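You operate a simulated robot arm through the tools that you are given. There is no shell and no other tool. Be economical: measure what you need, move in short steps, check, and stop when the job is done.

You run a simulated robot arm. Do the job below in one go: nothing can be reset, and whatever is moved stays where it is left.

## Task
Retime the clamped motor to turn Right; prove it at the gauge box.
Fine: cover off, ring's stripe to the housing's line for that way, cover back on; the clamp stays locked, the pieces beside the mat stay.

Only the result counts: the job must be done as asked and must still hold three seconds after the hand-in. Knocking over, shifting, dropping, spilling or breaking anything else fails it. Lids that push on must go on centred and level and be pressed home; caps that screw on are set level and turned clockwise until they are tight.

## Robot
A 7-joint arm with a two-finger parallel gripper, fixed in place. Base frame: the origin is at the foot of the arm, x ahead of it, y to its left, z up; the work surface is at about z = 800. Units: mm, degrees, N and s.
With the tool pointing down near the work surface it reaches from about 240 to 680 mm from the base axis. Its first joint turns from -66.0 to 66.0 degrees. Payload 2.4 kg.
The tool frame sits at the grasp point between the pads (the TCP): z along the fingers, y along the line on which they close. The tips reach 30 mm beyond it. The gripper opens to 94 mm. The fingers are 28 mm wide and 10 mm thick; the gripper's body (50 by 96 mm) begins 55 mm behind the TCP.
Orientation is told as [roll, pitch, yaw] about the base's x, y, z axes, in that order, counted from this pose: with the fingers straight down and closing along the base's y, the tool's x points along the base's -x, its y along +y and its z along -z.

## Interface
- The arm moves only by the tool move_arm. Its argument "increments" is a list of rows, each a list of 7 numbers: the shift along the base's x, y, z in units of 100 mm (1.0 is 100 mm), then the turn, a rotation vector about the base's x, y, z in units of 180 degrees (1.0 is 180 degrees), then the opening, from 0 (shut) to 1 (fully open). In form: [[tx, ty, tz, ax, ay, az, gripper], ...]. A call has 1 to 10 rows; each row is the pose to reach, as a shift and turn from the pose commanded when the call began. A call with a number of a shift or a turn outside -1 to 1 is refused whole. Each row takes 0.2 s and may step no farther than 50 mm and 8.6 degrees from the row before; otherwise, or with a gripper value out of range, the whole call is refused. Where a pose cannot be reached the arm comes as near as it can. A force on the tool above 40 N (or 10 N above the force at the start of the call, whichever is more), or a blocked arm, ends the call early, and 0.2 s more pass. Each finger travels about 153 mm/s and halts on what it meets, pressing with about 43 N; the grip force reading is that of the motor and also rises with nothing between the fingers. The clock runs only during rows and for 0.2 s after the last one: add rows that repeat a pose to give the fingers time. It gives the time, the measured TCP pose, the force on the tool (base axes), the opening and the grip force at its end, in the units of the frame above (readings bear some noise), with the torque about the TCP (base axes, N m) and any sound that the robot's microphone picked up.
- Cameras (640 x 400 px; columns grow to the right, rows downward): "scene" is fixed at [58.8, 514.4, 1436.5]; the picture's right is [-0.30, -0.95, 0.00], its down [-0.63, 0.20, -0.75] and it looks along [0.72, -0.23, -0.66] (base axes); focal length 310 px, centre (320, 200). "wrist" rides on the gripper at [76, 14, -102] in the tool frame; the picture's right is [-0.18, 0.98, 0.00], its down [-0.75, -0.14, -0.64] and it looks along [-0.63, -0.12, 0.77] (tool axes); focal length 243 px, centre (320, 200). There is no depth. A picture from a camera that has moved, and an enlarged one, comes with that camera's place and axes in the base frame and with its lens.
- camera(camera): a new picture of that camera. No time passes.
- close_up(camera, box): a new picture of the part [left, top, right, bottom] of that camera's present view, enlarged. No time passes.
- sign_off(): hands the job in; it is judged then, once.

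Go step by step. Nothing tells you positions but the pictures and the camera data: compare them with the known pose of the tool, close in by small moves and look again before you grip or let go. The budget is 120 turns and 76 pictures, counting those below and the enlarged ones. Unless the task says otherwise, let go and move clear before handing in, and close with one line.

The tools are called by a JSON object that holds its "api" and its "payload". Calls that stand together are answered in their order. move_arm: Moves the arm, as the interface text tells. Its arguments: {"type":"object","properties":{"increments":{"type":"array"}},"required":["increments"]} The other tools are called the same way: camera (camera) takes a picture; close_up (camera, box) takes an enlarged picture of a part of a camera's view; sign_off () hands the job in.

At the start:

```text
clock: 0.0
eef_pos: [309.0, 303.2, 1189.9]
ee_rot: [0.0, 0.0, 0.0]
ft_force: [0.2, -0.3, 0.3]
torque: [-0.01, -0.01, -0.02]
grip_width: 94.3
gripper_force: 0.0
```

scene: 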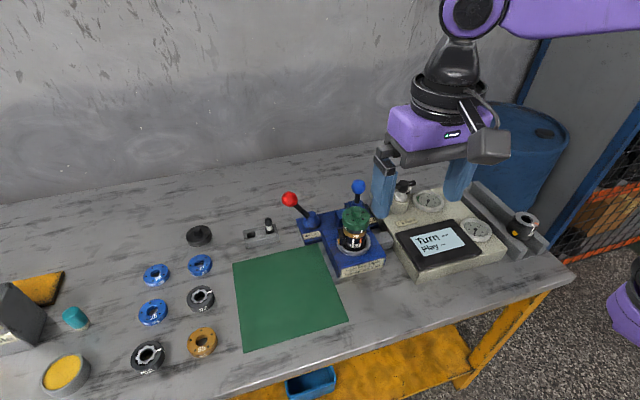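
wrist: 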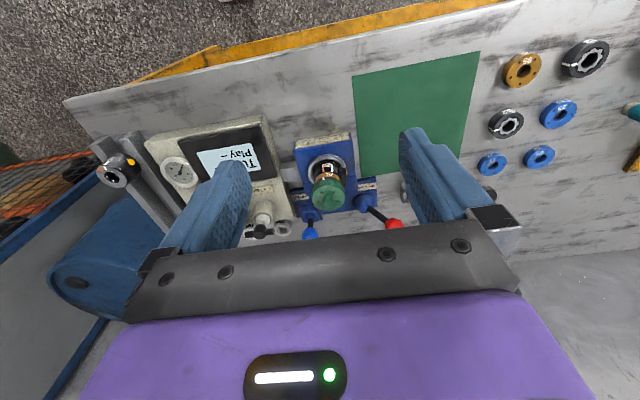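

I see a blue clamp fixture holding a small motor with a green cover, a gauge box with a screen to its right, and loose parts left of the mat. I'll look closer at the fixture and gauge box.

{"api": "close_up", "payload": {"camera": "scene", "box": [270, 170, 400, 290]}}

{"api": "close_up", "payload": {"camera": "scene", "box": [370, 170, 560, 290]}}

{"api": "close_up", "payload": {"camera": "wrist", "box": [270, 120, 390, 240]}}

{"api": "close_up", "payload": {"camera": "wrist", "box": [90, 110, 300, 240]}}

{"api": "close_up", "payload": {"camera": "scene", "box": [0, 210, 280, 400]}}

```text
3.33 times, centred on (335, 230) of scene
camera zoom: at [58.8, 514.4, 1436.5], right [-0.3, -0.95, 0.0], down [-0.63, 0.2, -0.75], along [0.72, -0.23, -0.66], focal length 1034 px, centre (270, 100)
```

zoom: 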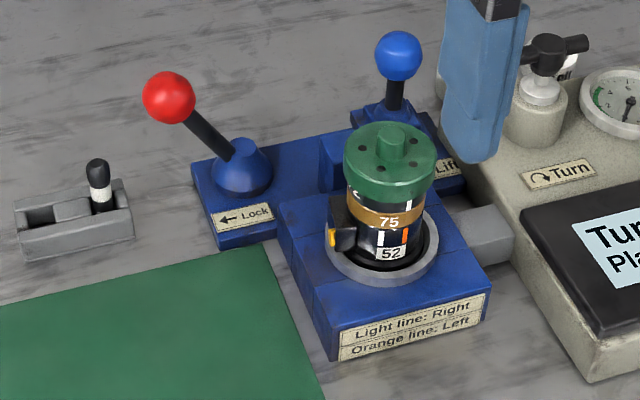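

```text
3.33 times, centred on (465, 230) of scene
camera zoom: at [58.8, 514.4, 1436.5], right [-0.3, -0.95, 0.0], down [-0.63, 0.2, -0.75], along [0.72, -0.23, -0.66], focal length 1034 px, centre (-163, 100)
```

zoom: 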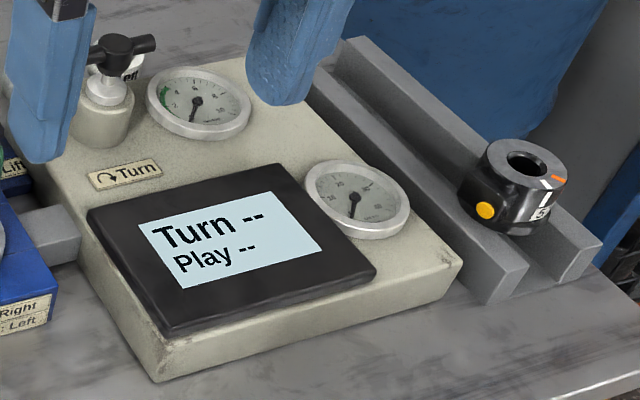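

```text
3.33 times, centred on (330, 180) of wrist
camera zoom: at [235.7, 318.6, 1291.0], right [0.18, 0.98, 0.0], down [0.75, -0.14, 0.64], along [0.63, -0.12, -0.77], focal length 809 px, centre (287, 267)
```

zoom: 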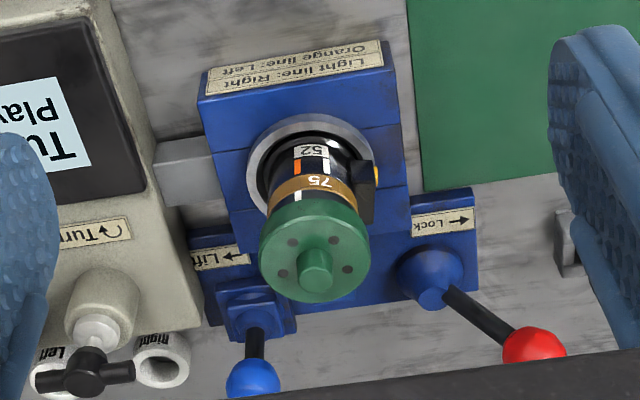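

```text
3.05 times, centred on (195, 175) of wrist
camera zoom: at [235.7, 318.6, 1291.0], right [0.18, 0.98, 0.0], down [0.75, -0.14, 0.64], along [0.63, -0.12, -0.77], focal length 739 px, centre (701, 276)
```

zoom: 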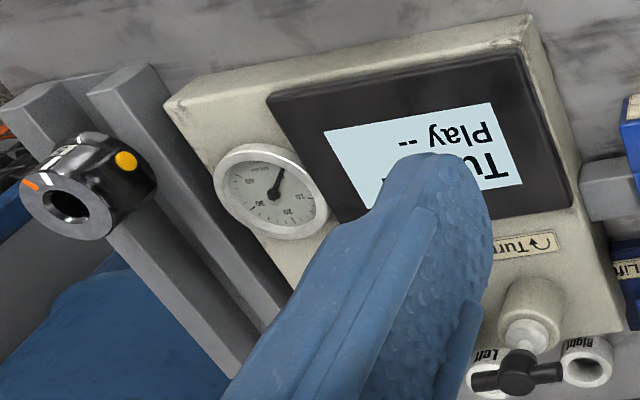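

```text
2.11 times, centred on (140, 305) of scene
camera zoom: at [58.8, 514.4, 1436.5], right [-0.3, -0.95, 0.0], down [-0.63, 0.2, -0.75], along [0.72, -0.23, -0.66], focal length 653 px, centre (699, -21)
```

zoom: 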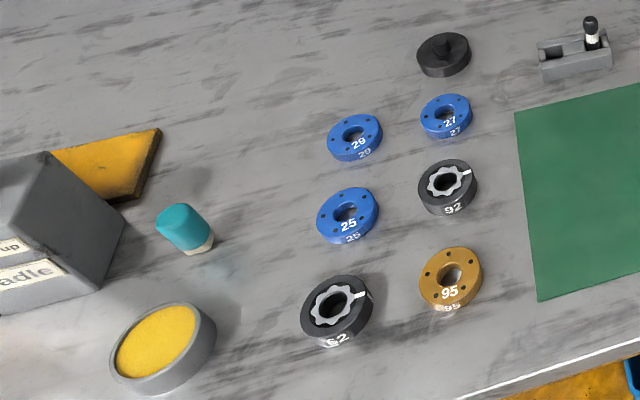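

The motor stands roughly at x 478, y 293, its cover top near z 990, with the levers behind it. I'll move closer for a better look with the wrist camera.

{"api": "move_arm", "payload": {"increments": [[0.2, 0, -0.3, 0, 0, 0, 1], [0.4, 0, -0.6, 0, 0, 0, 1], [0.5, 0, -1.0, 0, 0, 0, 1]]}}

{"api": "camera", "payload": {"camera": "wrist"}}

{"api": "close_up", "payload": {"camera": "scene", "box": [320, 190, 400, 280]}}

```text
clock: 0.8
eef_pos: [360.9, 302.9, 1089.1]
ee_rot: [-0.1, 0.0, 0.0]
ft_force: [-0.1, -0.4, 0.0]
torque: [0.01, -0.01, 0.02]
grip_width: 94.2
gripper_force: 0.1
```

```text
68 pictures are left
camera wrist: at [286.6, 317.7, 1191.1], right [0.18, 0.98, 0.0], down [0.75, -0.14, 0.64], along [0.63, -0.12, -0.77], focal length 243 px, centre (320, 200)
```

wrist: 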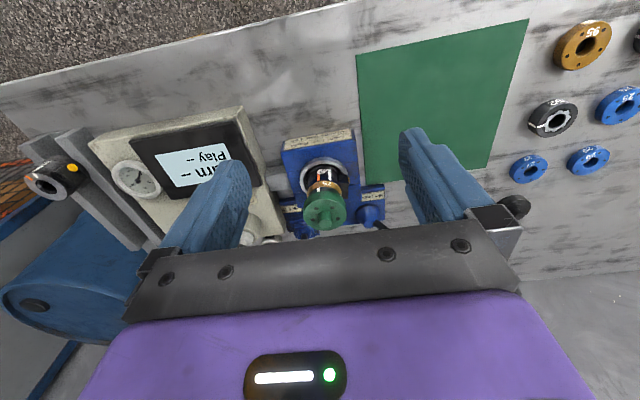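

```text
4.44 times, centred on (360, 235) of scene
camera zoom: at [58.8, 514.4, 1436.5], right [-0.3, -0.95, 0.0], down [-0.63, 0.2, -0.75], along [0.72, -0.23, -0.66], focal length 1379 px, centre (142, 44)
```

zoom: 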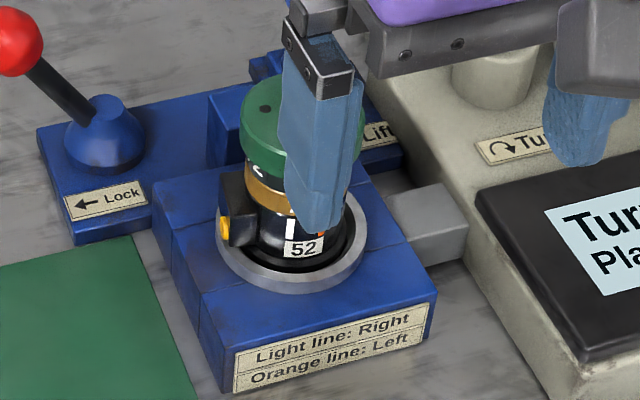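

The two views put the motor near x 520, y 280, cover top about z 935. I'll close in further to read the marks.

{"api": "move_arm", "payload": {"increments": [[0.3, 0, -0.3, 0, 0, 0, 1], [0.6, -0.04, -0.6, 0, 0, 0, 1], [0.8, -0.08, -0.89, 0, 0, 0, 1]]}}

{"api": "camera", "payload": {"camera": "wrist"}}

{"api": "camera", "payload": {"camera": "scene"}}

```text
clock: 1.6
eef_pos: [440.3, 295.7, 1000.8]
ee_rot: [0.0, -0.1, 0.0]
ft_force: [-0.3, -1.4, -0.2]
torque: [0.03, 0.0, 0.0]
grip_width: 93.6
gripper_force: 0.1
```

```text
66 pictures are left
camera wrist: at [366.0, 310.0, 1103.0], right [0.18, 0.98, 0.0], down [0.75, -0.14, 0.64], along [0.63, -0.12, -0.77], focal length 243 px, centre (320, 200)
```

wrist: 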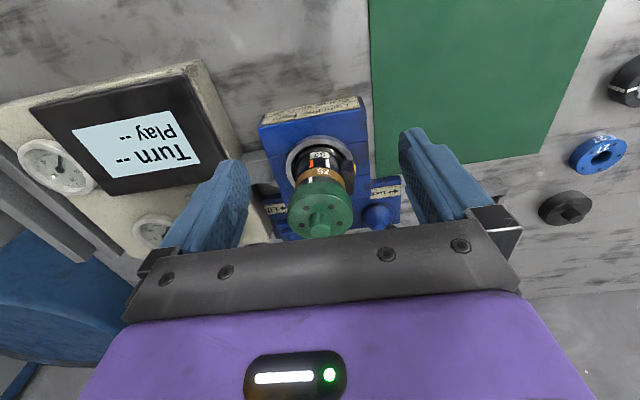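

```text
65 pictures are left
```

scene: 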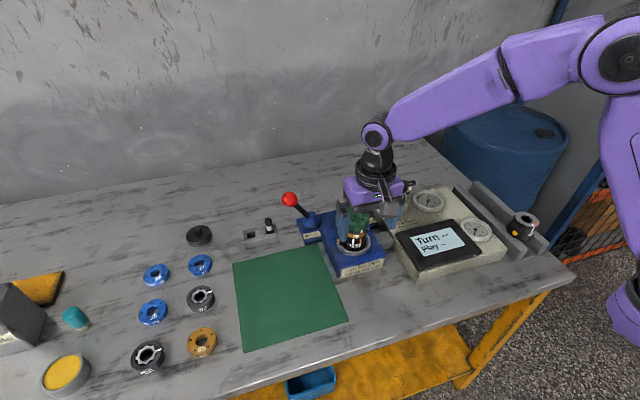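

{"api": "close_up", "payload": {"camera": "wrist", "box": [260, 130, 380, 250]}}

```text
3.33 times, centred on (320, 190) of wrist
camera zoom: at [366.0, 310.0, 1103.0], right [0.18, 0.98, 0.0], down [0.75, -0.14, 0.64], along [0.63, -0.12, -0.77], focal length 809 px, centre (320, 233)
```

zoom: 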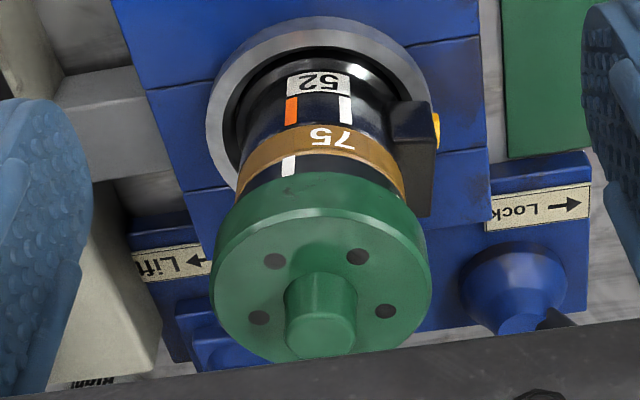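

{"api": "close_up", "payload": {"camera": "wrist", "box": [295, 145, 345, 200]}}

{"api": "close_up", "payload": {"camera": "scene", "box": [335, 200, 385, 255]}}

```text
7.27 times, centred on (320, 172) of wrist
camera zoom: at [366.0, 310.0, 1103.0], right [0.18, 0.98, 0.0], down [0.75, -0.14, 0.64], along [0.63, -0.12, -0.77], focal length 1764 px, centre (320, 400)
```

zoom: 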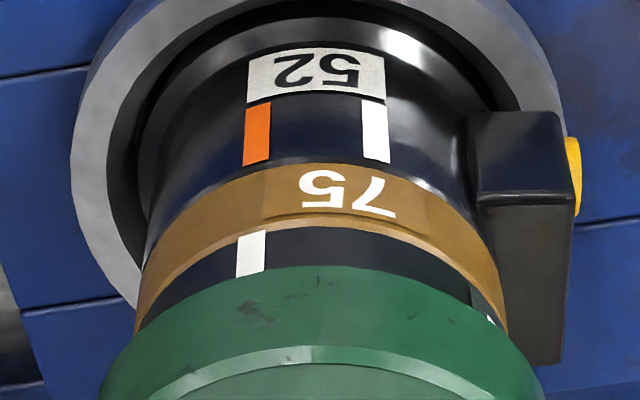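

```text
7.27 times, centred on (360, 228) of scene
camera zoom: at [58.8, 514.4, 1436.5], right [-0.3, -0.95, 0.0], down [-0.63, 0.2, -0.75], along [0.72, -0.23, -0.66], focal length 2257 px, centre (29, 0)
```

zoom: 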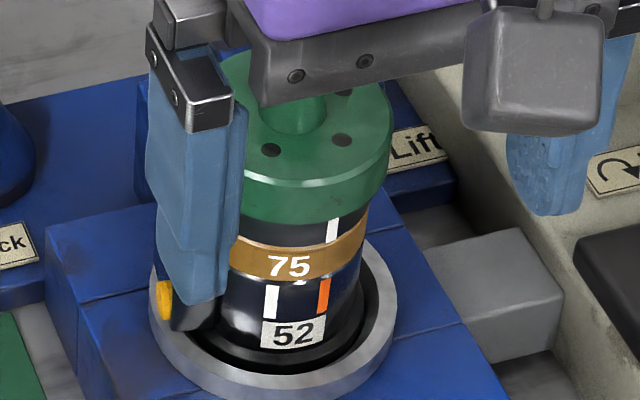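

The ring's white stripe now sits at the orange (Left) line; the light line is on its +y side, so the ring must turn clockwise from above. The motor axis is about x 512, y 283, knob top near z 965; I'll move over it and check.

{"api": "move_arm", "payload": {"increments": [[0, 0, 0.2, 0, 0, 0, 1], [0.4, -0.06, 0.2, 0, 0, 0, 1], [0.72, -0.127, 0.2, 0, 0, 0, 1]]}}

{"api": "camera", "payload": {"camera": "wrist"}}

{"api": "close_up", "payload": {"camera": "scene", "box": [300, 150, 440, 290]}}

```text
clock: 2.4
eef_pos: [511.4, 282.9, 1022.8]
ee_rot: [0.0, 0.0, 0.0]
ft_force: [0.2, -0.3, -0.6]
torque: [-0.01, 0.01, -0.04]
grip_width: 94.1
gripper_force: 0.1
```

```text
61 pictures are left
camera wrist: at [438.4, 297.0, 1124.4], right [0.18, 0.98, 0.0], down [0.75, -0.14, 0.64], along [0.63, -0.12, -0.77], focal length 243 px, centre (320, 200)
```

wrist: 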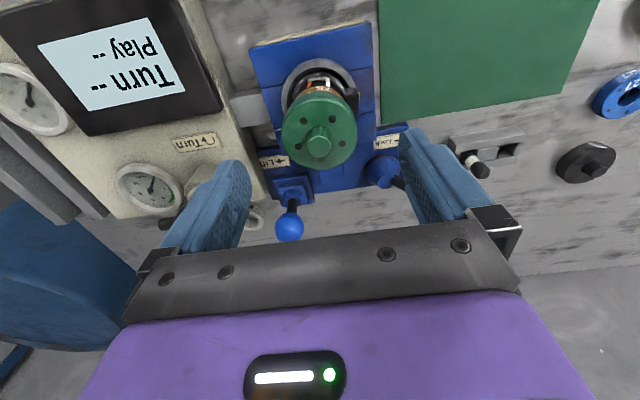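

```text
2.86 times, centred on (370, 220) of scene
camera zoom: at [58.7, 514.4, 1436.5], right [-0.3, -0.95, 0.0], down [-0.63, 0.2, -0.75], along [0.72, -0.23, -0.66], focal length 887 px, centre (177, 143)
```

zoom: 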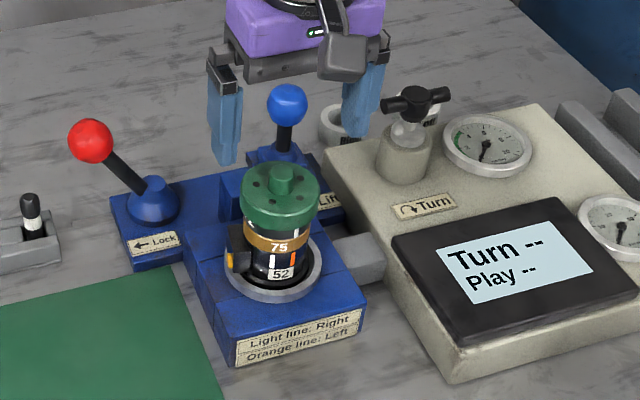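

{"api": "close_up", "payload": {"camera": "scene", "box": [335, 195, 385, 255]}}

{"api": "close_up", "payload": {"camera": "wrist", "box": [270, 60, 370, 180]}}

{"api": "close_up", "payload": {"camera": "scene", "box": [380, 165, 480, 245]}}

```text
6.67 times, centred on (360, 225) of scene
camera zoom: at [58.7, 514.4, 1436.5], right [-0.3, -0.95, 0.0], down [-0.63, 0.2, -0.75], along [0.72, -0.23, -0.66], focal length 2069 px, centre (53, 33)
```

zoom: 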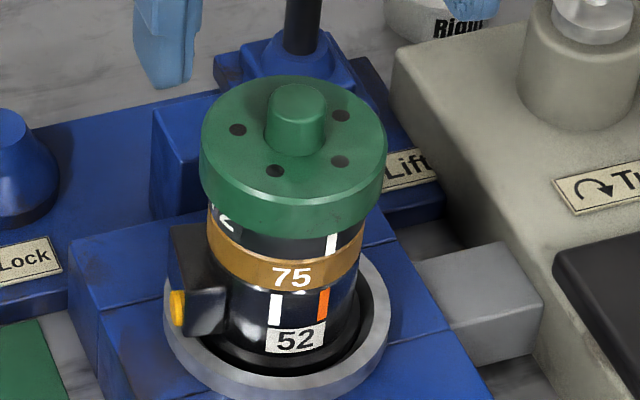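

```text
3.33 times, centred on (320, 120) of wrist
camera zoom: at [438.4, 297.0, 1124.4], right [0.18, 0.98, 0.0], down [0.75, -0.14, 0.64], along [0.63, -0.12, -0.77], focal length 809 px, centre (320, 467)
```

zoom: 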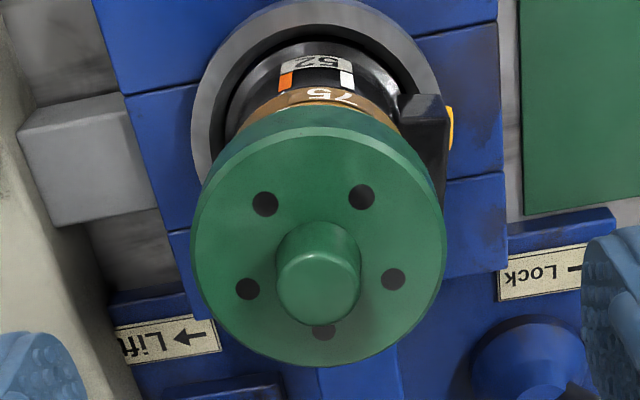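

```text
5.00 times, centred on (430, 205) of scene
camera zoom: at [58.7, 514.4, 1436.5], right [-0.3, -0.95, 0.0], down [-0.63, 0.2, -0.75], along [0.72, -0.23, -0.66], focal length 1552 px, centre (-230, 175)
```

zoom: 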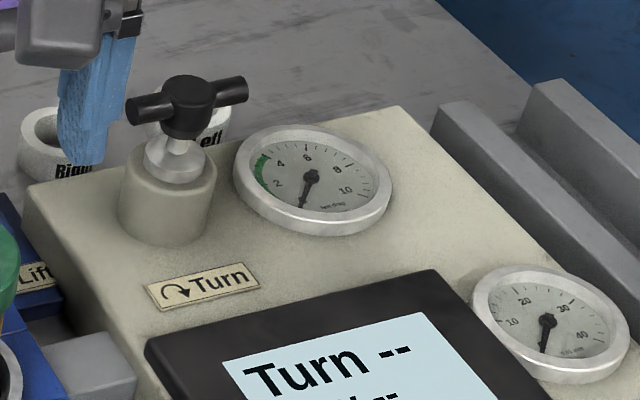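

The axis refines to about x 518, y 281.5, with the cover about 60 mm wide and roughly z 925–944. I'll lower open fingers around the rim, staying above the side block, and check.

{"api": "move_arm", "payload": {"increments": [[0.066, -0.012, 0, 0, 0, 0, 1], [0.066, -0.012, -0.3, 0, 0, 0, 1], [0.066, -0.012, -0.6, 0, 0, 0, 1]]}}

{"api": "close_up", "payload": {"camera": "scene", "box": [320, 180, 400, 260]}}

{"api": "camera", "payload": {"camera": "wrist"}}

```text
clock: 3.2
eef_pos: [518.7, 283.0, 960.2]
ee_rot: [0.0, 0.0, -0.2]
ft_force: [-0.2, 1.1, 0.8]
torque: [-0.01, 0.01, 0.01]
grip_width: 93.9
gripper_force: 0.1
```

```text
5.00 times, centred on (360, 220) of scene
camera zoom: at [58.8, 514.4, 1436.5], right [-0.3, -0.95, 0.0], down [-0.63, 0.2, -0.75], along [0.72, -0.23, -0.66], focal length 1552 px, centre (120, 100)
```

zoom: 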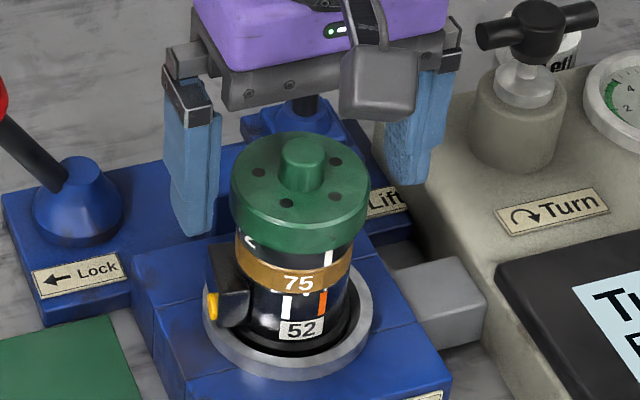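

```text
55 pictures are left
camera wrist: at [444.9, 297.4, 1061.7], right [0.18, 0.98, 0.0], down [0.75, -0.14, 0.64], along [0.63, -0.12, -0.77], focal length 243 px, centre (320, 200)
```

wrist: 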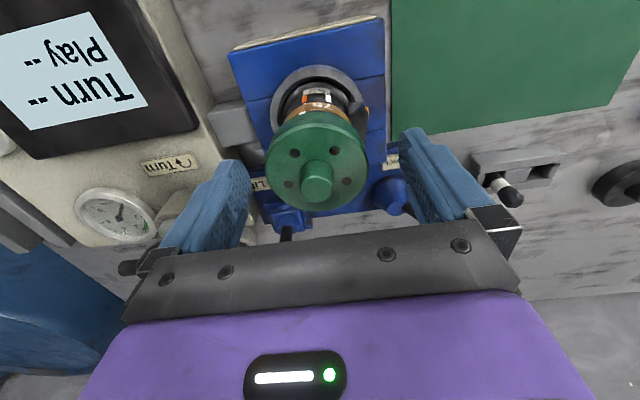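

{"api": "close_up", "payload": {"camera": "wrist", "box": [250, 90, 390, 230]}}

```text
2.86 times, centred on (320, 160) of wrist
camera zoom: at [444.9, 297.4, 1061.7], right [0.18, 0.98, 0.0], down [0.75, -0.14, 0.64], along [0.63, -0.12, -0.77], focal length 693 px, centre (320, 314)
```

zoom: 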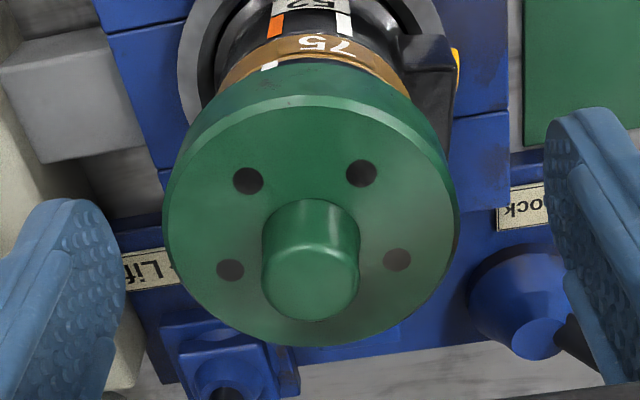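

The tool axis is within 2–3 mm of the cover's centre; I'll shift y by -1.8 mm and close on the rim.

{"api": "move_arm", "payload": {"increments": [[-0.01, -0.018, 0, 0, 0, 0, 0.8], [-0.01, -0.018, 0, 0, 0, 0, 0.68], [-0.01, -0.018, 0, 0, 0, 0, 0.6], [-0.01, -0.018, 0, 0, 0, 0, 0.55], [-0.01, -0.018, 0, 0, 0, 0, 0.55]]}}

{"api": "close_up", "payload": {"camera": "scene", "box": [320, 180, 400, 260]}}

```text
clock: 4.4
eef_pos: [517.8, 280.9, 959.1]
ee_rot: [0.0, -0.1, 0.0]
ft_force: [0.7, -0.6, 0.1]
torque: [0.0, -0.04, 0.05]
grip_width: 63.1
gripper_force: 43.3
```

```text
5.00 times, centred on (360, 220) of scene
camera zoom: at [58.8, 514.4, 1436.5], right [-0.3, -0.95, 0.0], down [-0.63, 0.2, -0.75], along [0.72, -0.23, -0.66], focal length 1552 px, centre (120, 100)
```

zoom: 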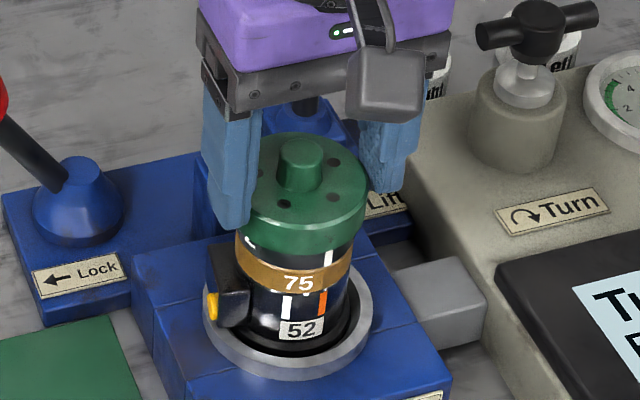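

The cover is held at 63 mm with no side load. I'll try a small lift to learn whether it pulls off or screws.

{"api": "move_arm", "payload": {"increments": [[-0.01, -0.018, 0.01, 0, 0, 0, 0.5], [-0.01, -0.018, 0.02, 0, 0, 0, 0.5], [-0.01, -0.018, 0.03, 0, 0, 0, 0.5]]}}

```text
clock: 5.2
eef_pos: [515.9, 278.6, 963.8]
ee_rot: [0.0, 0.1, -0.1]
ft_force: [2.0, -1.0, -3.6]
torque: [-0.01, 0.01, -0.03]
grip_width: 63.2
gripper_force: 43.0
```

{"api": "close_up", "payload": {"camera": "scene", "box": [320, 180, 400, 260]}}

```text
5.00 times, centred on (360, 220) of scene
camera zoom: at [58.8, 514.5, 1436.5], right [-0.3, -0.95, 0.0], down [-0.63, 0.2, -0.75], along [0.72, -0.23, -0.66], focal length 1552 px, centre (120, 100)
```

zoom: 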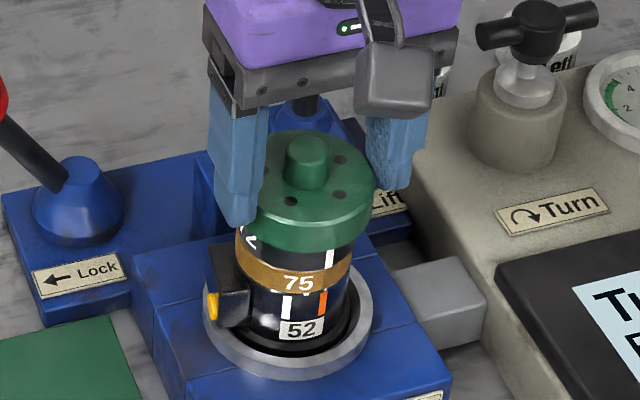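

The cover came up freely with the gripper, so it is a push-on lid. I'll lift it clear and look at what is underneath.

{"api": "move_arm", "payload": {"increments": [[0.0, 0.0, 0.2, 0, 0, 0, 0.5], [0.01, 0.018, 0.5, 0, 0, 0, 0.5], [0.01, 0.018, 1.0, 0, 0, 0, 0.5]]}}

{"api": "close_up", "payload": {"camera": "scene", "box": [310, 130, 430, 270]}}

{"api": "camera", "payload": {"camera": "wrist"}}

```text
clock: 6.0
eef_pos: [518.4, 280.1, 1063.8]
ee_rot: [-0.1, 0.1, 0.0]
ft_force: [-0.5, -0.2, -2.7]
torque: [-0.01, 0.02, -0.01]
grip_width: 63.3
gripper_force: 42.6
```

```text
2.86 times, centred on (370, 200) of scene
camera zoom: at [58.8, 514.5, 1436.5], right [-0.3, -0.95, 0.0], down [-0.63, 0.2, -0.75], along [0.72, -0.23, -0.66], focal length 887 px, centre (177, 200)
```

zoom: 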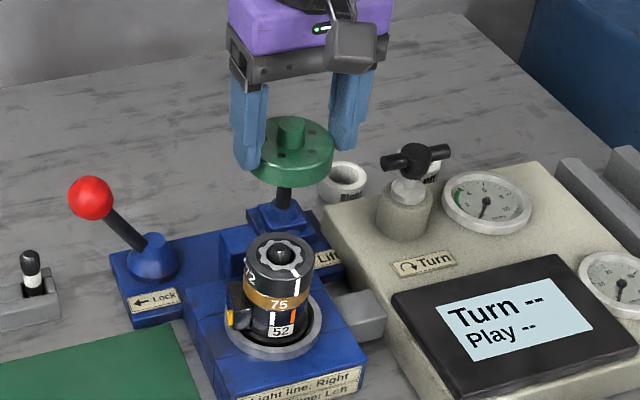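

```text
50 pictures are left
camera wrist: at [444.5, 294.8, 1165.3], right [0.19, 0.98, 0.0], down [0.75, -0.14, 0.64], along [0.63, -0.12, -0.77], focal length 243 px, centre (320, 200)
```

wrist: 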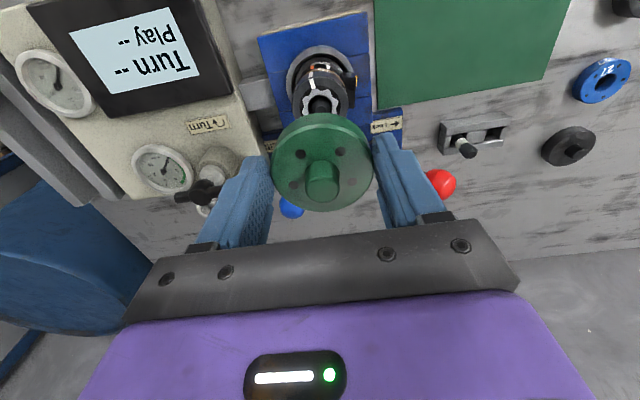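

The ring under the cover (72, gear-shaped bore, white stripe) is exposed. I'll set the cover down on the mat around x 420, y 440.

{"api": "move_arm", "payload": {"increments": [[-0.2, 0.35, 0, 0, 0, 0, 0.5], [-0.45, 0.75, 0, 0, 0, 0, 0.5], [-0.6, 1.0, -0.3, 0, 0, 0, 0.5], [-0.6, 1.0, -0.7, 0, 0, 0, 0.5]]}}

{"api": "move_arm", "payload": {"increments": [[-0.2, 0.3, -0.2, 0, 0, 0, 0.5], [-0.37, 0.6, -0.5, 0, 0, 0, 0.5], [-0.37, 0.6, -0.9, 0, 0, 0, 0.5], [-0.37, 0.6, -1.0, 0, 0, 0, 0.5]]}}

{"api": "camera", "payload": {"camera": "scene"}}

```text
clock: 7.0
eef_pos: [457.5, 381.0, 993.1]
ee_rot: [0.0, 0.0, 0.0]
ft_force: [0.7, -0.9, -3.0]
torque: [-0.02, 0.0, -0.01]
grip_width: 63.2
gripper_force: 42.5
```

```text
clock: 8.0
eef_pos: [419.5, 439.8, 893.8]
ee_rot: [0.0, 0.0, -0.1]
ft_force: [-0.1, -0.2, -3.0]
torque: [0.0, 0.02, 0.0]
grip_width: 63.5
gripper_force: 42.4
```

```text
49 pictures are left
```

scene: 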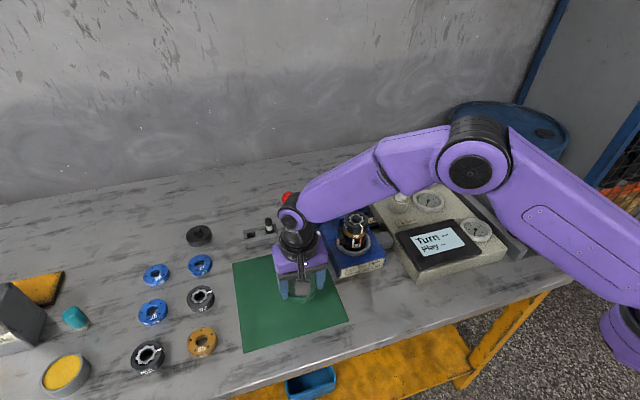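

The cover hangs over the mat clear of everything. I'll lower it gently until it touches.

{"api": "move_arm", "payload": {"increments": [[0, 0, -0.3, 0, 0, 0, 0.5], [0, 0, -0.45, 0, 0, 0, 0.5], [0, 0, -0.48, 0, 0, 0, 0.5], [0, 0, -0.51, 0, 0, 0, 0.5], [0, 0, -0.54, 0, 0, 0, 0.5], [0, 0, -0.57, 0, 0, 0, 0.5], [0, 0, -0.6, 0, 0, 0, 0.5]]}}

{"api": "close_up", "payload": {"camera": "scene", "box": [250, 240, 350, 330]}}

```text
clock: 9.5
eef_pos: [422.1, 439.7, 839.1]
ee_rot: [0.1, -0.1, 0.0]
ft_force: [-6.0, -6.6, 9.2]
torque: [0.01, -0.15, -0.1]
grip_width: 63.4
gripper_force: 42.7
stopped in row 7: the force on the tool passed its limit at 44 N (the readings are from after the stop); the commanded pose is now the measured one
```

```text
4.44 times, centred on (300, 285) of scene
camera zoom: at [58.5, 514.2, 1436.6], right [-0.3, -0.95, 0.0], down [-0.63, 0.2, -0.75], along [0.72, -0.23, -0.66], focal length 1379 px, centre (409, -178)
```

zoom: 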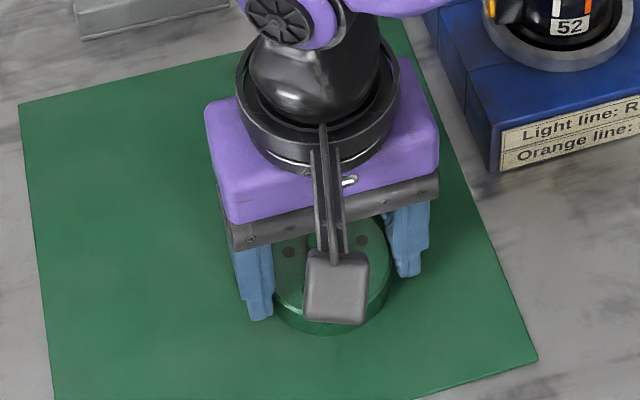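

The cover rests on the mat. I release and rise.

{"api": "move_arm", "payload": {"increments": [[0, 0, 0, 0, 0, 0, 0.7], [0, 0, 0, 0, 0, 0, 1], [0, 0, 0, 0, 0, 0, 1], [0, 0, 0.3, 0, 0, 0, 1], [0, 0, 0.7, 0, 0, 0, 1], [0, 0, 1.0, 0, 0, 0, 1]]}}

{"api": "close_up", "payload": {"camera": "wrist", "box": [220, 60, 420, 240]}}

{"api": "close_up", "payload": {"camera": "scene", "box": [325, 195, 395, 275]}}

```text
clock: 10.9
eef_pos: [422.8, 439.9, 938.3]
ee_rot: [0.1, 0.0, 0.0]
ft_force: [0.3, 0.4, 0.3]
torque: [-0.02, 0.05, 0.01]
grip_width: 94.2
gripper_force: 0.0
```

```text
2.22 times, centred on (320, 150) of wrist
camera zoom: at [349.1, 453.9, 1040.0], right [0.18, 0.98, 0.0], down [0.75, -0.14, 0.64], along [0.63, -0.12, -0.77], focal length 539 px, centre (320, 311)
```

zoom: 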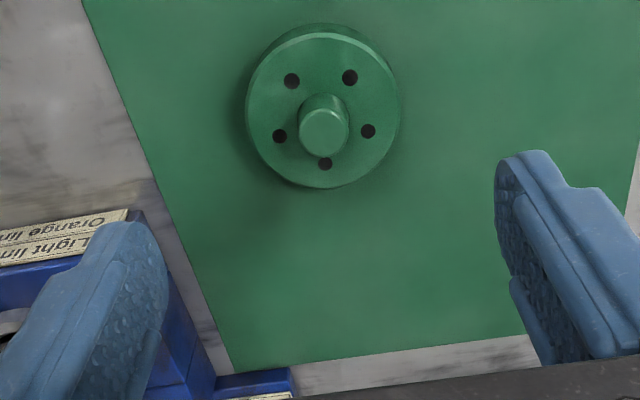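

```text
5.00 times, centred on (360, 235) of scene
camera zoom: at [58.8, 514.4, 1436.5], right [-0.3, -0.95, 0.0], down [-0.63, 0.2, -0.75], along [0.72, -0.23, -0.66], focal length 1552 px, centre (120, 25)
```

zoom: 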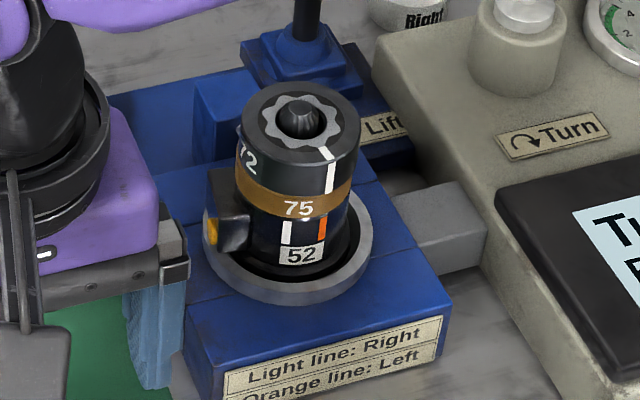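

The ring now shows fully, about 56 mm across and z 915–934. I'll go back above the motor to measure the angle between stripe and light line.

{"api": "move_arm", "payload": {"increments": [[0, 0, 0.45, 0, 0, 0, 1], [0.1, -0.2, 0.8, 0, 0, 0, 1], [0.35, -0.6, 0.8, 0, 0, 0, 1], [0.6, -1.0, 0.8, 0, 0, 0, 1]]}}

{"api": "move_arm", "payload": {"increments": [[0.2, -0.3, 0, 0, 0, 0, 1], [0.34, -0.6, 0, 0, 0, 0, 1], [0.34, -0.6, 0, 0, 0, 0, 1]]}}

{"api": "close_up", "payload": {"camera": "wrist", "box": [270, 60, 370, 160]}}

```text
clock: 11.9
eef_pos: [482.0, 340.1, 1020.6]
ee_rot: [0.2, -0.2, 0.1]
ft_force: [-0.6, 0.0, -0.6]
torque: [0.0, -0.01, 0.0]
grip_width: 94.1
gripper_force: 0.2
```

```text
clock: 12.7
eef_pos: [515.0, 278.6, 1020.7]
ee_rot: [0.1, -0.1, 0.0]
ft_force: [0.4, 0.0, -0.5]
torque: [-0.01, -0.01, 0.01]
grip_width: 94.1
gripper_force: 0.1
```

```text
4.00 times, centred on (320, 110) of wrist
camera zoom: at [440.2, 293.7, 1121.5], right [0.18, 0.98, 0.0], down [0.75, -0.14, 0.64], along [0.63, -0.12, -0.77], focal length 970 px, centre (320, 560)
```

zoom: 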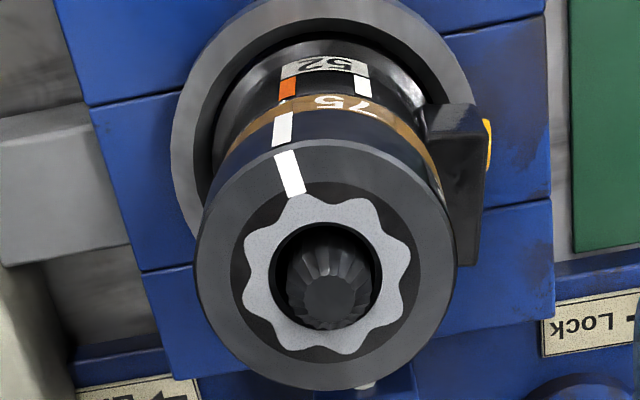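

Stripe is at about 189° and the light line at about 151° around the axis, so the ring must turn about -37.5°. I'll yaw the gripper to -35° to keep off the side block, then lower around the ring.

{"api": "move_arm", "payload": {"increments": [[0.025, 0.01, 0, 0, 0, -0.0389, 1], [0.025, 0.01, 0, 0, 0, -0.0778, 1], [0.025, 0.01, 0, 0, 0, -0.1167, 1], [0.025, 0.01, 0, 0, 0, -0.1556, 1], [0.025, 0.01, 0, 0, 0, -0.1944, 1], [0.025, 0.01, -0.3, 0, 0, -0.1944, 1]]}}

{"api": "camera", "payload": {"camera": "wrist"}}

{"api": "close_up", "payload": {"camera": "scene", "box": [310, 160, 410, 270]}}

```text
clock: 14.1
eef_pos: [518.5, 281.4, 989.4]
ee_rot: [0.2, -0.1, -35.1]
ft_force: [0.4, -0.1, 0.2]
torque: [0.01, -0.01, 0.0]
grip_width: 94.2
gripper_force: 0.0
```

```text
44 pictures are left
camera wrist: at [465.9, 336.9, 1090.6], right [0.72, 0.7, 0.0], down [0.53, -0.55, 0.64], along [0.45, -0.46, -0.77], focal length 243 px, centre (320, 200)
```

wrist: 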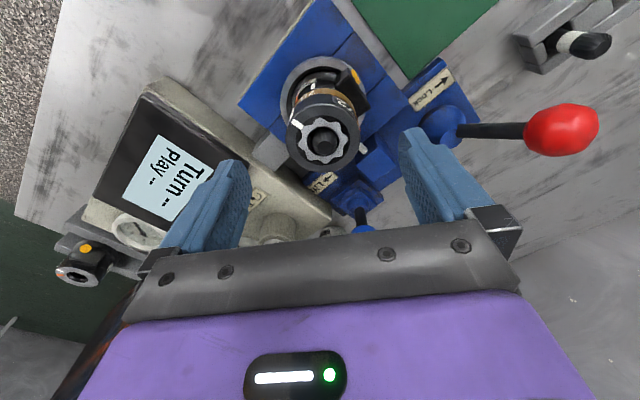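

```text
3.64 times, centred on (360, 215) of scene
camera zoom: at [58.8, 514.4, 1436.5], right [-0.3, -0.95, 0.0], down [-0.63, 0.2, -0.75], along [0.72, -0.23, -0.66], focal length 1128 px, centre (174, 146)
```

zoom: 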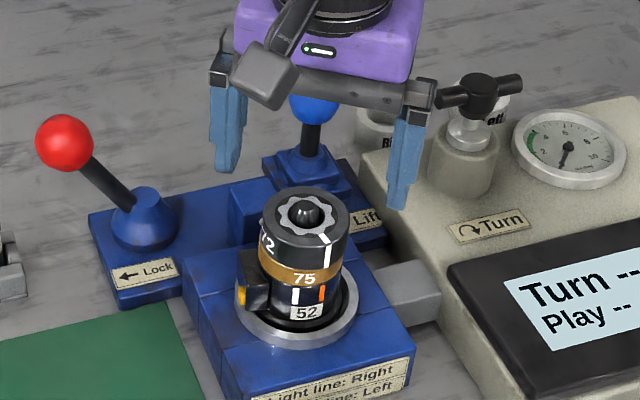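

Centred well. I'll lower to grip height (tips about z 921) and close on the ring.

{"api": "move_arm", "payload": {"increments": [[0, 0, -0.2, 0, 0, 0, 1], [0, 0, -0.38, 0, 0, 0, 1], [0, 0, -0.38, 0, 0, 0, 0.8], [0, 0, -0.38, 0, 0, 0, 0.65], [0, 0, -0.38, 0, 0, 0, 0.55], [0, 0, -0.38, 0, 0, 0, 0.45], [0, 0, -0.38, 0, 0, 0, 0.45]]}}

{"api": "close_up", "payload": {"camera": "scene", "box": [320, 190, 400, 270]}}

{"api": "close_up", "payload": {"camera": "wrist", "box": [240, 80, 400, 240]}}

```text
clock: 15.7
eef_pos: [517.2, 282.0, 951.0]
ee_rot: [0.1, -0.1, -35.0]
ft_force: [1.5, 0.5, 0.7]
torque: [-0.02, -0.03, 0.03]
grip_width: 55.3
gripper_force: 42.9
```

```text
5.00 times, centred on (360, 230) of scene
camera zoom: at [58.8, 514.5, 1436.5], right [-0.3, -0.95, 0.0], down [-0.63, 0.2, -0.75], along [0.72, -0.23, -0.66], focal length 1552 px, centre (120, 50)
```

zoom: 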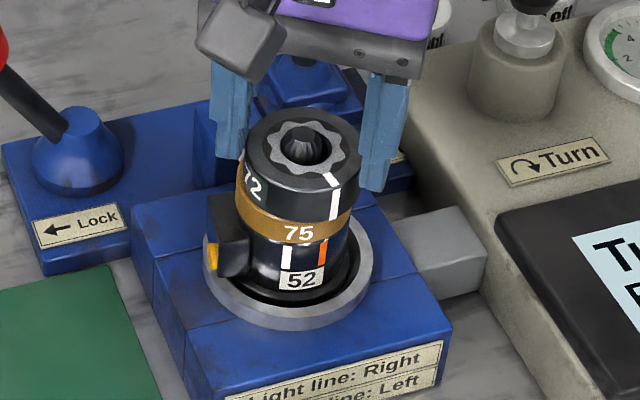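

```text
2.50 times, centred on (320, 160) of wrist
camera zoom: at [465.0, 336.4, 1052.3], right [0.71, 0.7, 0.0], down [0.53, -0.55, 0.64], along [0.45, -0.46, -0.77], focal length 606 px, centre (320, 300)
```

zoom: 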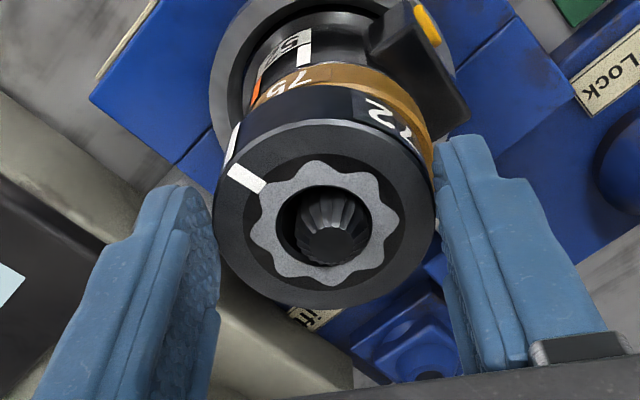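

The ring is held at 55 mm. I'll start turning clockwise, watching torque.

{"api": "move_arm", "payload": {"increments": [[0, 0, 0, 0, 0, -0.02, 0.45], [0, 0, 0, 0, 0, -0.05, 0.45], [0, 0, 0, 0, 0, -0.08, 0.45]]}}

{"api": "close_up", "payload": {"camera": "scene", "box": [320, 190, 400, 270]}}

```text
clock: 16.5
eef_pos: [518.3, 281.0, 949.7]
ee_rot: [0.2, -0.2, -49.5]
ft_force: [2.4, -1.6, 4.1]
torque: [-0.2, 0.04, 0.08]
grip_width: 55.4
gripper_force: 43.1
```

```text
5.00 times, centred on (360, 230) of scene
camera zoom: at [58.7, 514.4, 1436.6], right [-0.3, -0.95, 0.0], down [-0.63, 0.2, -0.75], along [0.72, -0.23, -0.66], focal length 1552 px, centre (120, 50)
```

zoom: 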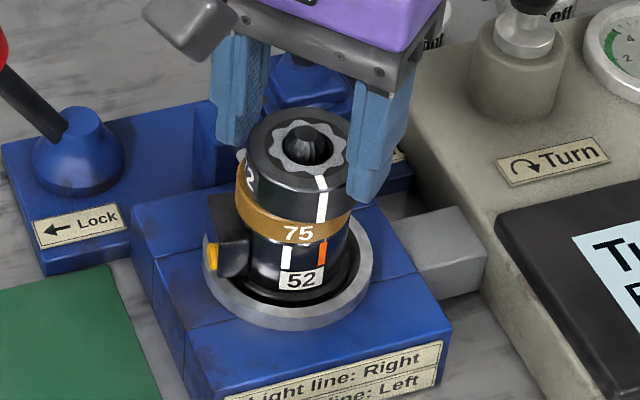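

It turns freely and the spacer stays. I'll turn the remaining ~23°.

{"api": "move_arm", "payload": {"increments": [[0, 0, 0, 0, 0, -0.04, 0.45], [0, 0, 0, 0, 0, -0.08, 0.45], [0, 0, 0, 0, 0, -0.11, 0.45], [0, 0, 0, 0, 0, -0.126, 0.45]]}}

{"api": "close_up", "payload": {"camera": "scene", "box": [340, 205, 380, 255]}}

{"api": "camera", "payload": {"camera": "wrist"}}

```text
clock: 17.5
eef_pos: [517.5, 281.0, 952.4]
ee_rot: [0.3, -0.1, -72.2]
ft_force: [4.0, -3.5, 11.0]
torque: [-0.31, 0.07, 0.11]
grip_width: 55.3
gripper_force: 43.6
```

```text
8.00 times, centred on (360, 230) of scene
camera zoom: at [58.7, 514.3, 1436.6], right [-0.3, -0.95, 0.0], down [-0.63, 0.2, -0.75], along [0.72, -0.23, -0.66], focal length 2482 px, centre (0, -40)
```

zoom: 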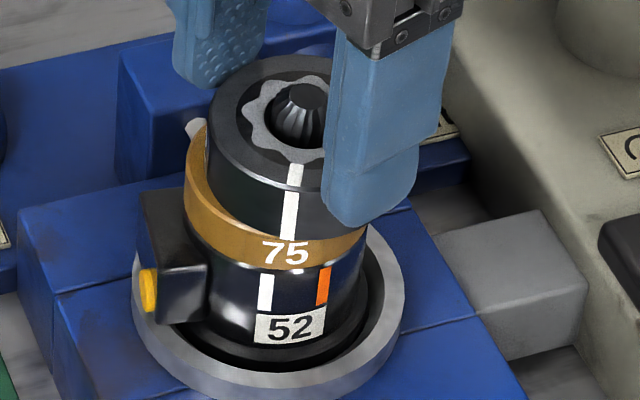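

```text
38 pictures are left
camera wrist: at [510.3, 358.4, 1052.4], right [0.99, 0.13, 0.01], down [0.09, -0.76, 0.64], along [0.08, -0.64, -0.77], focal length 243 px, centre (320, 200)
```

wrist: 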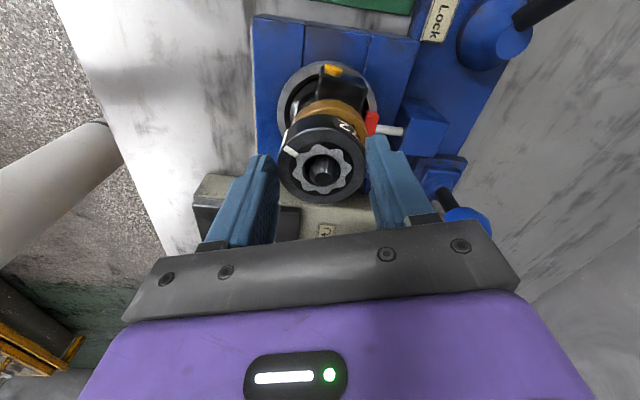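

{"api": "close_up", "payload": {"camera": "wrist", "box": [250, 50, 430, 220]}}

```text
2.35 times, centred on (340, 135) of wrist
camera zoom: at [510.3, 358.4, 1052.4], right [0.99, 0.13, 0.01], down [0.09, -0.76, 0.64], along [0.08, -0.64, -0.77], focal length 571 px, centre (273, 353)
```

zoom: 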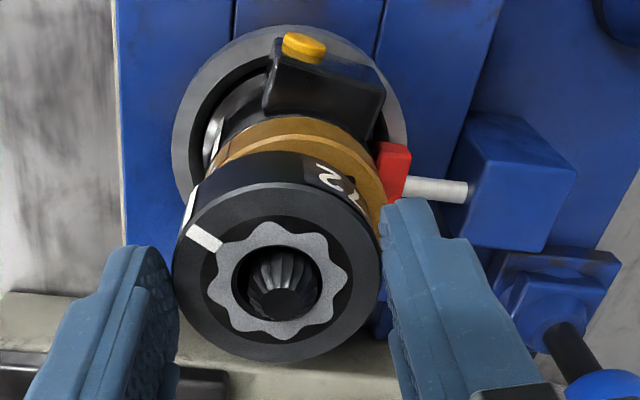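

The ring turned but looks pushed slightly off the spacer (upward force of 11 N, and a red clamp pad sits by the right finger). I'll release, rise, and see how it settles.

{"api": "move_arm", "payload": {"increments": [[0, 0, 0, 0, 0, 0, 0.6], [0, 0, 0, 0, 0, 0, 0.75], [0, 0, 0.2, 0, 0, 0, 1], [0, 0, 0.6, 0, 0, 0, 1]]}}

{"api": "close_up", "payload": {"camera": "scene", "box": [335, 205, 385, 265]}}

{"api": "close_up", "payload": {"camera": "wrist", "box": [250, 30, 410, 190]}}

```text
clock: 18.5
eef_pos: [517.6, 281.9, 1009.5]
ee_rot: [0.2, -0.2, -72.1]
ft_force: [-0.6, 0.3, -0.6]
torque: [-0.02, -0.01, 0.0]
grip_width: 94.0
gripper_force: 0.1
```

```text
6.67 times, centred on (360, 235) of scene
camera zoom: at [58.8, 514.4, 1436.5], right [-0.3, -0.95, 0.0], down [-0.63, 0.2, -0.75], along [0.72, -0.23, -0.66], focal length 2069 px, centre (53, -33)
```

zoom: 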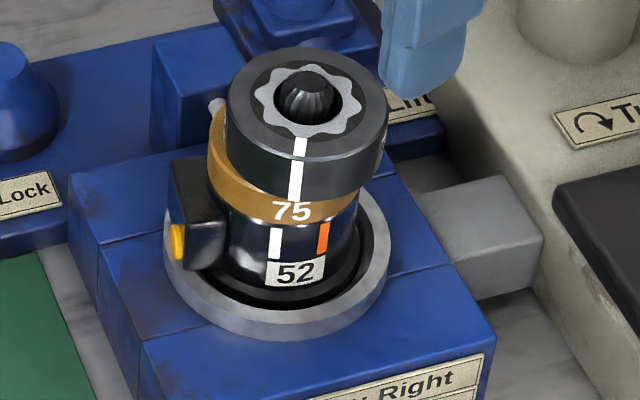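

```text
2.50 times, centred on (330, 110) of wrist
camera zoom: at [509.6, 359.1, 1110.8], right [0.99, 0.13, 0.0], down [0.1, -0.76, 0.64], along [0.08, -0.64, -0.77], focal length 606 px, centre (295, 425)
```

zoom: 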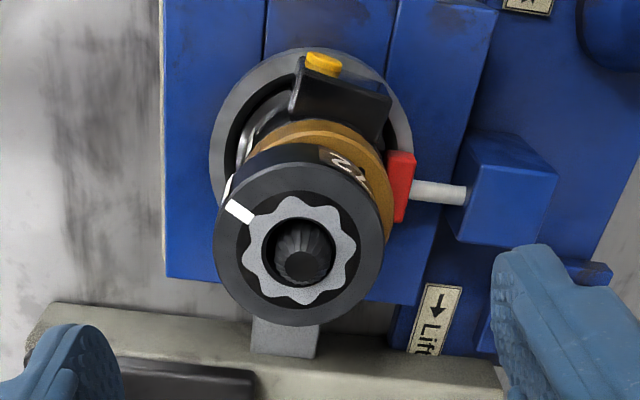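

{"api": "close_up", "payload": {"camera": "scene", "box": [325, 195, 395, 275]}}

```text
5.00 times, centred on (360, 235) of scene
camera zoom: at [58.8, 514.4, 1436.5], right [-0.3, -0.95, 0.0], down [-0.63, 0.2, -0.75], along [0.72, -0.23, -0.66], focal length 1552 px, centre (120, 25)
```

zoom: 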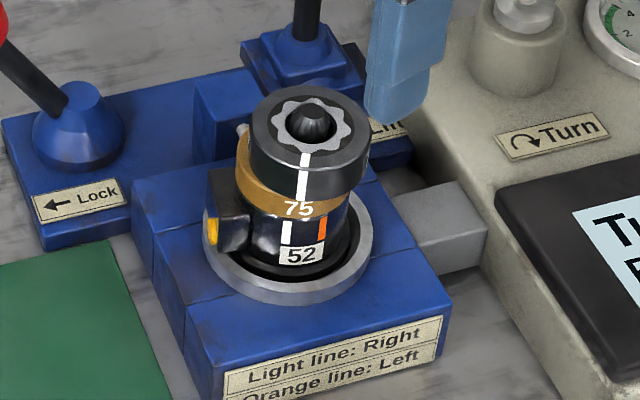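

The ring has been shoved a few mm off the spacer's centre. I'll return to the exact viewpoint used before gripping to measure the shift by comparison.

{"api": "move_arm", "payload": {"increments": [[0, 0, 0.11, 0, 0, 0.045, 1], [0, 0, 0.11, 0, 0, 0.09, 1], [0, 0, 0.11, 0, 0, 0.135, 1], [0, 0, 0.11, 0, 0, 0.18, 1], [0, 0, 0.11, 0, 0, 0.225, 1], [0, 0, 0.11, 0, 0, 0.27, 1], [0, 0, 0.11, 0, 0, 0.315, 1], [0, 0, 0.11, 0, 0, 0.36, 1], [-0.025, -0.02, 0.11, 0, 0, 0.4004, 1], [-0.025, -0.02, 0.11, 0, 0, 0.4004, 1]]}}

{"api": "close_up", "payload": {"camera": "wrist", "box": [270, 60, 370, 160]}}

```text
clock: 20.7
eef_pos: [515.8, 280.1, 1021.9]
ee_rot: [0.2, -0.1, 0.1]
ft_force: [0.5, 0.2, 0.1]
torque: [0.01, 0.03, -0.03]
grip_width: 94.0
gripper_force: 0.1
```

```text
4.00 times, centred on (320, 110) of wrist
camera zoom: at [441.3, 293.4, 1122.7], right [0.18, 0.98, 0.0], down [0.75, -0.14, 0.64], along [0.63, -0.12, -0.77], focal length 970 px, centre (320, 560)
```

zoom: 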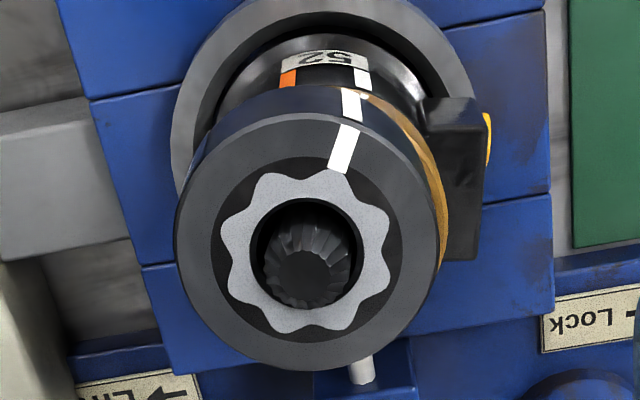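

The comparison shows the ring is off by about (-6.7, -2.7) mm, so the true axis is about (526, 279). I'll regrip the ring where it is (yaw -35°), then slide it back onto centre.

{"api": "move_arm", "payload": {"increments": [[0.034, -0.025, 0, 0, 0, -0.0389, 1], [0.034, -0.025, 0, 0, 0, -0.0778, 1], [0.034, -0.025, 0, 0, 0, -0.1167, 1], [0.034, -0.025, 0, 0, 0, -0.1556, 1], [0.034, -0.025, -0.2, 0, 0, -0.1944, 1], [0.034, -0.025, -0.6, 0, 0, -0.1944, 1], [0.034, -0.025, -0.72, 0, 0, -0.1944, 1]]}}

{"api": "close_up", "payload": {"camera": "wrist", "box": [240, 80, 400, 240]}}

```text
clock: 22.3
eef_pos: [519.1, 277.4, 947.8]
ee_rot: [0.2, -0.2, -34.9]
ft_force: [0.1, -1.9, -0.4]
torque: [0.01, 0.01, -0.01]
grip_width: 94.1
gripper_force: 0.0
```

```text
2.50 times, centred on (320, 160) of wrist
camera zoom: at [467.3, 333.2, 1049.5], right [0.71, 0.7, 0.0], down [0.53, -0.55, 0.64], along [0.45, -0.46, -0.77], focal length 606 px, centre (320, 300)
```

zoom: 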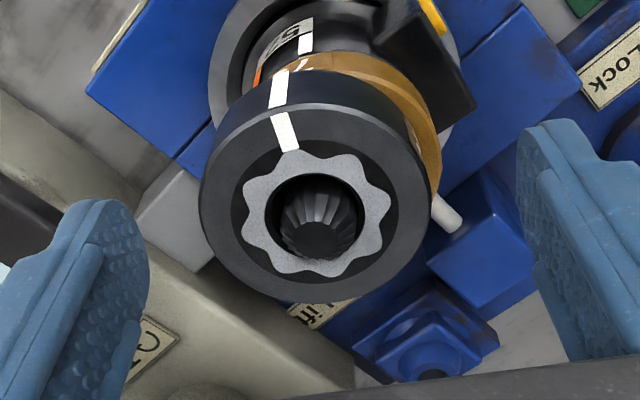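

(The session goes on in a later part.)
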